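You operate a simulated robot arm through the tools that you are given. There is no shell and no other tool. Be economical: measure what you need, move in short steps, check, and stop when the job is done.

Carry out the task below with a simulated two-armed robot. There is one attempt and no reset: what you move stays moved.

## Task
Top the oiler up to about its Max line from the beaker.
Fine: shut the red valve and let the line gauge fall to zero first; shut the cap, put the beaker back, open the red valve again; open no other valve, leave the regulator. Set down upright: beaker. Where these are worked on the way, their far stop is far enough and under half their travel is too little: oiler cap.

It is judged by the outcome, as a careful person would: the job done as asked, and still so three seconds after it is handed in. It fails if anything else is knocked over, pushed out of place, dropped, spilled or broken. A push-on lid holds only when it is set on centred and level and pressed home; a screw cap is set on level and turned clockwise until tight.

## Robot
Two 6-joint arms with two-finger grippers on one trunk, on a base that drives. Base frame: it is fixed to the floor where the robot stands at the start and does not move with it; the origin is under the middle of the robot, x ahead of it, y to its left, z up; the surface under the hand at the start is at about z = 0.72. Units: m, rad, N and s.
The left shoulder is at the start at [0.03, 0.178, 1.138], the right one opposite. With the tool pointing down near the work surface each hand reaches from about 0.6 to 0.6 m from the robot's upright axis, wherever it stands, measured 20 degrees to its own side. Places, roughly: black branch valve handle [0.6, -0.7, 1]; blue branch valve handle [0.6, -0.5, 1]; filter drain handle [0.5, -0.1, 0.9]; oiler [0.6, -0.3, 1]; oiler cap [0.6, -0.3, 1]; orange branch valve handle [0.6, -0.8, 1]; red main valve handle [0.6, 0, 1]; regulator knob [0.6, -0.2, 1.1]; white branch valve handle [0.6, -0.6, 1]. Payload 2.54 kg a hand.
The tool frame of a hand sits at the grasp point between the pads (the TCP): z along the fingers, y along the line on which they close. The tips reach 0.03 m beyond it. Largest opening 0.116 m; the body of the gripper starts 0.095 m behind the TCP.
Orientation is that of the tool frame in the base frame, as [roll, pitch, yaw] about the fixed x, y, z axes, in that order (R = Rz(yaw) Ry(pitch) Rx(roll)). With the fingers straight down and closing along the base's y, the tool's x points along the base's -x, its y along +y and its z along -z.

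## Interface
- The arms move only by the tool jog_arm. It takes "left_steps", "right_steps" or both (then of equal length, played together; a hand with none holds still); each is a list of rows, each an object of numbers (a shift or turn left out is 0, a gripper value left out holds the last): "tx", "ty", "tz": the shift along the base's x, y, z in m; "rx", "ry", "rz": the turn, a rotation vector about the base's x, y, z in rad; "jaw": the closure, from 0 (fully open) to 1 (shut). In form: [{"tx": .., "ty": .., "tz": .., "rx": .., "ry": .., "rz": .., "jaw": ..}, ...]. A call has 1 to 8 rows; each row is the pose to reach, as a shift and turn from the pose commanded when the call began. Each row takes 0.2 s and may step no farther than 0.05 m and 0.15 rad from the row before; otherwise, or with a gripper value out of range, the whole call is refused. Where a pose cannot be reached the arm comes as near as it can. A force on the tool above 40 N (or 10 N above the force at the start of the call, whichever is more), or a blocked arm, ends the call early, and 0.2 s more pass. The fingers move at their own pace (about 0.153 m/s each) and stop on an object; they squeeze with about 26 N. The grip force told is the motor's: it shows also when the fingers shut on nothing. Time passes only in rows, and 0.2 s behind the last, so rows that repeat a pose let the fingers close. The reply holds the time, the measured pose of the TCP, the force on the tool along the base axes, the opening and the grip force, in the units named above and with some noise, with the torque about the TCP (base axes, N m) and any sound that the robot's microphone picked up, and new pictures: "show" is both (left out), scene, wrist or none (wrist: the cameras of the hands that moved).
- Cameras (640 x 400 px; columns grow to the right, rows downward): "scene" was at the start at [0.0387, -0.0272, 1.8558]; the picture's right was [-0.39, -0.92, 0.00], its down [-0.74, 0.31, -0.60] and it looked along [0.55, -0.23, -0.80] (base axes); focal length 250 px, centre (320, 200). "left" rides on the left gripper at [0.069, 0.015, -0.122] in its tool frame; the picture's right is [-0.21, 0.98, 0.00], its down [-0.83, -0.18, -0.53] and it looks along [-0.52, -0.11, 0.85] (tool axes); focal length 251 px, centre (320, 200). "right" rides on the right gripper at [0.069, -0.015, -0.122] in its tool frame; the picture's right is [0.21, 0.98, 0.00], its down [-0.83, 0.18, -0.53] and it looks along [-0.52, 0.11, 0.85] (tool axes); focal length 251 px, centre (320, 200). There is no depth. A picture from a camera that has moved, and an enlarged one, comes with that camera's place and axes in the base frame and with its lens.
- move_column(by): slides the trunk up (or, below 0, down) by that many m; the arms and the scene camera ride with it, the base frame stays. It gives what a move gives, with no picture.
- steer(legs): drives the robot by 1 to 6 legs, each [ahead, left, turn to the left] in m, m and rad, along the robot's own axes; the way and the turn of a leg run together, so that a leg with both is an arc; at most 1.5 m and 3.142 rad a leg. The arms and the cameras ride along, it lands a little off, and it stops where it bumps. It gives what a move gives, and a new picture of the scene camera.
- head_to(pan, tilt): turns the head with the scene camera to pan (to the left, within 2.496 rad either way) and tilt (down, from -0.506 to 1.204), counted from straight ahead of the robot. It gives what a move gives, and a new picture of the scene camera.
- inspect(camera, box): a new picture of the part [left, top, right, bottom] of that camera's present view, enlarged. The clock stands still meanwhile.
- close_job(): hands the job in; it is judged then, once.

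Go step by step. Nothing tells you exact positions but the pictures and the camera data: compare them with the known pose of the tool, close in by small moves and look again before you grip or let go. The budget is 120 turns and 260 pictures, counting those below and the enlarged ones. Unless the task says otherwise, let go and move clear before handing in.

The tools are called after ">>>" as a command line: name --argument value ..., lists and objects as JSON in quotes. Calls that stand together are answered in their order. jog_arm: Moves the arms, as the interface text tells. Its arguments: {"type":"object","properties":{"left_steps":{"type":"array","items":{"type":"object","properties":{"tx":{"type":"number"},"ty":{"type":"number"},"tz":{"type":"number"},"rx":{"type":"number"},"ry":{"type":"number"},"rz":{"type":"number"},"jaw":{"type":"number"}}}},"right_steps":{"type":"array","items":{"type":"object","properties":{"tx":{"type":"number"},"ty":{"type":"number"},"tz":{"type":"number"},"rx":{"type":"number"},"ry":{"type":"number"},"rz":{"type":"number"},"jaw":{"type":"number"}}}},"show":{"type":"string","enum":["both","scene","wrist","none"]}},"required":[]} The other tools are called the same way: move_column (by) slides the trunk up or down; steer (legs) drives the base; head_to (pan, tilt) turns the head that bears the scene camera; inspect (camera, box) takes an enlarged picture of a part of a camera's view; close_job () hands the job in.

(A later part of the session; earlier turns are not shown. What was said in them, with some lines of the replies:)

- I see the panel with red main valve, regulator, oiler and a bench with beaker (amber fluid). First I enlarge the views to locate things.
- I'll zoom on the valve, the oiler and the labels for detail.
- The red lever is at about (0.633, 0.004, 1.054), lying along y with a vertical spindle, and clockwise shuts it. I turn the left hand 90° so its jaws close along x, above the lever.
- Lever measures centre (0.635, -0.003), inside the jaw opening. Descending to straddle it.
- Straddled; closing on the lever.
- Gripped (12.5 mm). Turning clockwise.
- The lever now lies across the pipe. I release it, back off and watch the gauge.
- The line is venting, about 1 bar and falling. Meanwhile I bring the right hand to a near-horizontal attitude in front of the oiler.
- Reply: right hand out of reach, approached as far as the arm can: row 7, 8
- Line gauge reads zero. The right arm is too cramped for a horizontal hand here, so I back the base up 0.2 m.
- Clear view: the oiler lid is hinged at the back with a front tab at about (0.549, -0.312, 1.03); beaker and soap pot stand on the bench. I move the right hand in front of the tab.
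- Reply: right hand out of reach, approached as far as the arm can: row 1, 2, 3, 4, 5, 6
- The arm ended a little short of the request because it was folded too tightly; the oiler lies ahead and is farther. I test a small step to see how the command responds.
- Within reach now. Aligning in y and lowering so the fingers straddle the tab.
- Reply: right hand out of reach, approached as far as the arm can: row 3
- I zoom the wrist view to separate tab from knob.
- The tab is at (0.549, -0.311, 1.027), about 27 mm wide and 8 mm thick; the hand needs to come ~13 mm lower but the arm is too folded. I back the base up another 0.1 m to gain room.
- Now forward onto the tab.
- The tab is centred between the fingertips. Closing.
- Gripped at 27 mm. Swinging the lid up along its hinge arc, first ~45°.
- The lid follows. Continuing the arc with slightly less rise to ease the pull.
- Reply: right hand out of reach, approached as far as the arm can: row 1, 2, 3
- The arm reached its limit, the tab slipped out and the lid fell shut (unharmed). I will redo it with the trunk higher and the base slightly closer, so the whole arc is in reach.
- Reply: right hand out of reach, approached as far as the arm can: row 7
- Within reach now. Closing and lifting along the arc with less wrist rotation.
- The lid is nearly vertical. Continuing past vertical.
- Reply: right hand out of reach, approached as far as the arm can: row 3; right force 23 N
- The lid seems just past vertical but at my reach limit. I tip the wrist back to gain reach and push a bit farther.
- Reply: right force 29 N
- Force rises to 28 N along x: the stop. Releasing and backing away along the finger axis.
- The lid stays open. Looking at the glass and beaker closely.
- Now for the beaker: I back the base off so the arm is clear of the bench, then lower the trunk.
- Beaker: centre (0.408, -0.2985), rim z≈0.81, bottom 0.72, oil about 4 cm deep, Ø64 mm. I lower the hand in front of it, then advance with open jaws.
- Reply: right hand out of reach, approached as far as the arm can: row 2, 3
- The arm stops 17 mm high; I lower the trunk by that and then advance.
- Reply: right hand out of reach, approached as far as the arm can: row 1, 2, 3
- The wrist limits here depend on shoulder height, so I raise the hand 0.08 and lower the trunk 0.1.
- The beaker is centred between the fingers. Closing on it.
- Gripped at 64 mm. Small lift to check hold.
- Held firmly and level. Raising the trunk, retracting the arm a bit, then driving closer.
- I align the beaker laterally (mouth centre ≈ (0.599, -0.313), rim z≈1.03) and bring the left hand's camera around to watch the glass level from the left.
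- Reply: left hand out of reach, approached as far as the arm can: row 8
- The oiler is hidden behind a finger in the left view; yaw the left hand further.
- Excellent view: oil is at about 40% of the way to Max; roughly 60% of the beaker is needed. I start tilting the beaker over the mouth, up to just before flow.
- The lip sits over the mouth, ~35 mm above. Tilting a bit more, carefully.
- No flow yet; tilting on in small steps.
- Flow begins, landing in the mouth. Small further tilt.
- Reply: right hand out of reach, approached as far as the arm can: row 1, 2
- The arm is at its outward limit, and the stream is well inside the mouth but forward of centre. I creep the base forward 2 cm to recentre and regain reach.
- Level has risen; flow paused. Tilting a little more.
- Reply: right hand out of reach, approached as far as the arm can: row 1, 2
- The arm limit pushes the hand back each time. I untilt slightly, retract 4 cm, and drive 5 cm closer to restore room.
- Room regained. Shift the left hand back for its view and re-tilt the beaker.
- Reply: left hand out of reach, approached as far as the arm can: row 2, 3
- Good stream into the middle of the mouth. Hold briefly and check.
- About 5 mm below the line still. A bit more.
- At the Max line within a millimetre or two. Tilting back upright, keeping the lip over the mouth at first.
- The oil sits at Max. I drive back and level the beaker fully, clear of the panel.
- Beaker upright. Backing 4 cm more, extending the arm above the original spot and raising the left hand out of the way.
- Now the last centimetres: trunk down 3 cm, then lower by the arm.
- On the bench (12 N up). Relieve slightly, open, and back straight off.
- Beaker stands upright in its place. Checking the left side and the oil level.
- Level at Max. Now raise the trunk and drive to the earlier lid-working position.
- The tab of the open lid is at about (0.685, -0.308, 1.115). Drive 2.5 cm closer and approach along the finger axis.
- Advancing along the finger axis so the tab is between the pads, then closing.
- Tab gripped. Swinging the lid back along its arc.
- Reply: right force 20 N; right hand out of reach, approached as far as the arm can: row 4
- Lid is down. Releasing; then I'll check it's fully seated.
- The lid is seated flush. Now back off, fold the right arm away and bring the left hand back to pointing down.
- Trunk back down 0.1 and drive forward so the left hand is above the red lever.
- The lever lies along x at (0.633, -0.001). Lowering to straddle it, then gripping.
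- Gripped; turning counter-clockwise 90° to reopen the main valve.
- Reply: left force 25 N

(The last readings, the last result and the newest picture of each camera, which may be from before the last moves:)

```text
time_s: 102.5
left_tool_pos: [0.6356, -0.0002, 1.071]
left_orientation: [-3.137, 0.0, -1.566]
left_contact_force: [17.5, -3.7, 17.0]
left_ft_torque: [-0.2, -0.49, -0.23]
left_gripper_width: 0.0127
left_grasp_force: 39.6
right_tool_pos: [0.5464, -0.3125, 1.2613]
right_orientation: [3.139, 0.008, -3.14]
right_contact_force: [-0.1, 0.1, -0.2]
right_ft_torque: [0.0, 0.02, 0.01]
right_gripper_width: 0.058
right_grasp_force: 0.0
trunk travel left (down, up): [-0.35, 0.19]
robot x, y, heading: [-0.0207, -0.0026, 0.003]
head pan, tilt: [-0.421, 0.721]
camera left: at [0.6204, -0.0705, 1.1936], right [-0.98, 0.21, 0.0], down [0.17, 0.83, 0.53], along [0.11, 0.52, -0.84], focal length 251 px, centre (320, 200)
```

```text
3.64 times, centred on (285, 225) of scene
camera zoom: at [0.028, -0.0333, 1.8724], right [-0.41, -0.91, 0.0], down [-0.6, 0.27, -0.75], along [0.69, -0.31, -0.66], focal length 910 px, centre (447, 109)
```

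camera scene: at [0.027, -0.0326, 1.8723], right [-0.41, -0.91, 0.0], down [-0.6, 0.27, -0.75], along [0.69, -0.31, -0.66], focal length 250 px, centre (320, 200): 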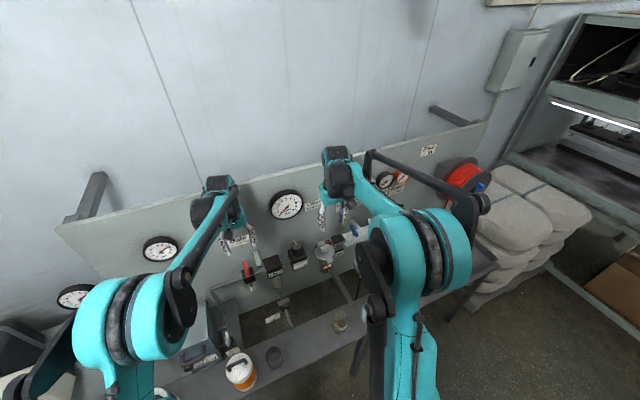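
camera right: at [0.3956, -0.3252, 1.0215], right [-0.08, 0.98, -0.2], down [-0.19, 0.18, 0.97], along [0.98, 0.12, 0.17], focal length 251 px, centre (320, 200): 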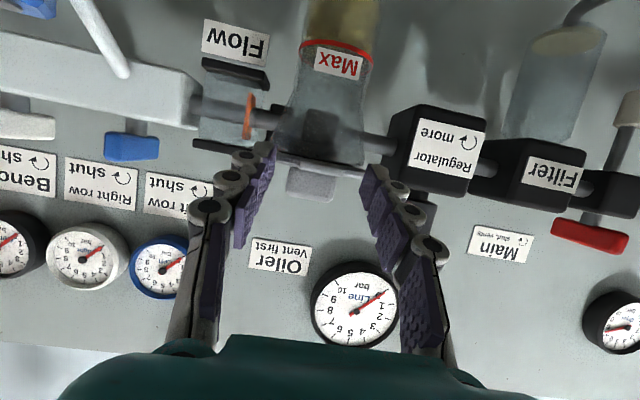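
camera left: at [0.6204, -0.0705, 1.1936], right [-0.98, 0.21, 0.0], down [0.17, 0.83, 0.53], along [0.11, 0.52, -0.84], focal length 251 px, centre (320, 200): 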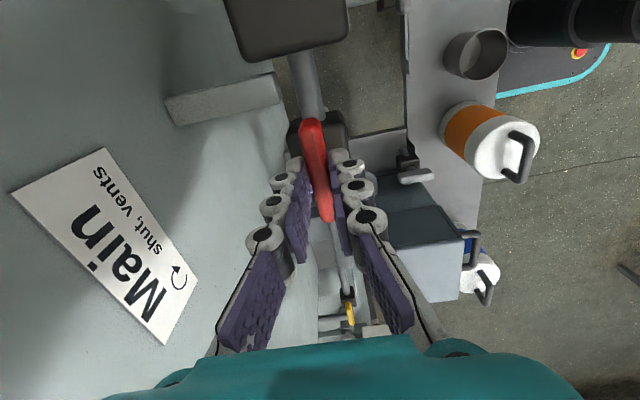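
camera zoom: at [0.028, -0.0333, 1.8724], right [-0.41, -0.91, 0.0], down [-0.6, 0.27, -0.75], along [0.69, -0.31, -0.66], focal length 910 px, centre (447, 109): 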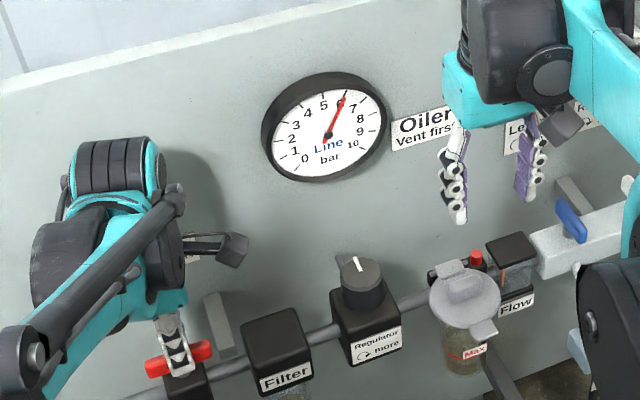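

Valve is fully open again and the line is back near 6 bar, lid shut. Releasing and lifting clear.

>>> jog_arm --left_steps '[{"jaw": 0.7}, {"jaw": 0.4}, {"jaw": 0.4, "tz": 0.03}, {"jaw": 0.4, "tz": 0.07}, {"jaw": 0.4, "tz": 0.12}, {"jaw": 0.4, "tz": 0.16}]' --show "both"

>>> inspect --camera "scene" --box '[220, 170, 400, 350]'

>>> inspect --camera "right" --box '[160, 0, 480, 200]'

```text
time_s: 103.9
left_tool_pos: [0.6345, 0.0014, 1.2306]
left_orientation: [-3.138, 0.0, -1.565]
left_contact_force: [0.2, -0.3, 0.3]
left_ft_torque: [0.01, 0.0, 0.04]
left_gripper_width: 0.0696
left_grasp_force: 0.1
right_tool_pos: [0.546, -0.3106, 1.2607]
right_orientation: [-3.141, 0.011, -3.139]
right_contact_force: [-0.3, -0.6, -0.6]
right_ft_torque: [0.01, -0.03, 0.02]
right_gripper_width: 0.0582
right_grasp_force: 0.0
trunk travel left (down, up): [-0.35, 0.19]
robot x, y, heading: [-0.0192, 0.0001, 0.001]
head pan, tilt: [-0.421, 0.721]
camera scene: at [0.0257, -0.0325, 1.8723], right [-0.41, -0.91, 0.0], down [-0.6, 0.27, -0.75], along [0.69, -0.31, -0.66], focal length 250 px, centre (320, 200)
camera left: at [0.6191, -0.0687, 1.3542], right [-0.98, 0.21, 0.0], down [0.18, 0.83, 0.53], along [0.11, 0.52, -0.84], focal length 251 px, centre (320, 200)
```

scene: 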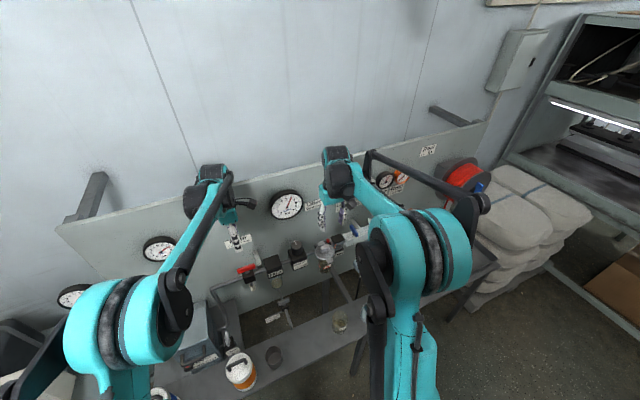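
left: 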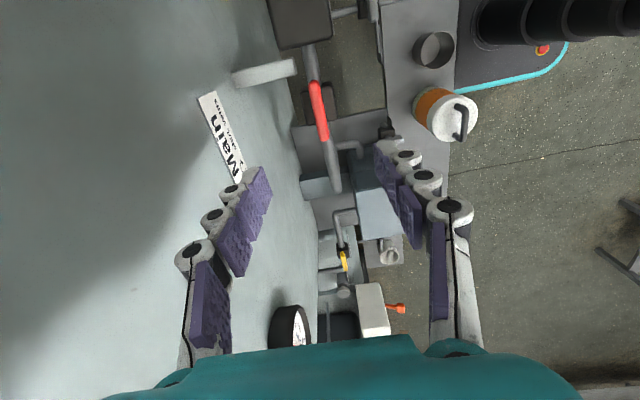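

```text
2.22 times, centred on (310, 260) of scene
camera zoom: at [0.0257, -0.0325, 1.8723], right [-0.41, -0.91, 0.0], down [-0.6, 0.27, -0.75], along [0.69, -0.31, -0.66], focal length 556 px, centre (342, 67)
```

zoom: 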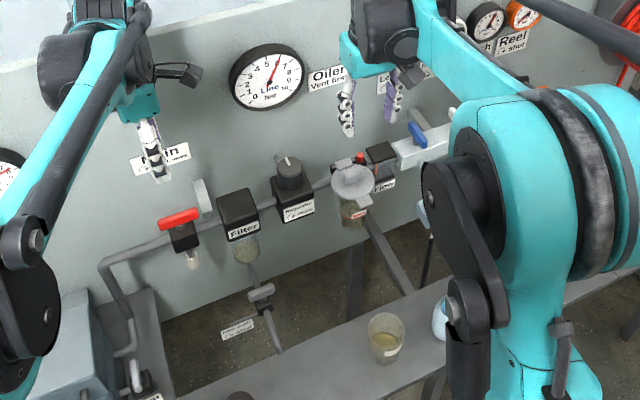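

```text
2.00 times, centred on (320, 100) of right
camera zoom: at [0.4756, -0.3256, 1.3833], right [-0.22, 0.98, 0.0], down [0.82, 0.18, 0.54], along [0.53, 0.12, -0.84], focal length 503 px, centre (320, 400)
```

zoom: 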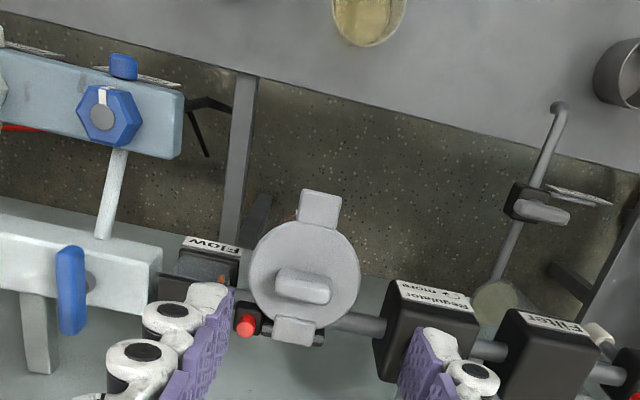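

Everything is as asked: red valve open and line pressurised, lid shut, beaker upright in its place, hands clear. Handing in.

>>> close_job

```text
The job is handed in.
```

The oiler is topped up to about its Max line; I judged it by eye as within about 1–2 mm, slightly under. I shut the red valve and the line gauge read zero before I opened the cap.

- **Cap:** it is shut and sits flush. My first try at opening it ran past the arm's reach and it dropped shut, with no damage that I could see. The second try opened it fully.
- **Beaker:** it is back upright in its place on the bench, and I saw no spill.
- **Red valve and line:** the red valve is open again, and the line gauge is back near 6 bar.
- **Everything else:** I touched no other valve and left the regulator alone. Both hands are clear.
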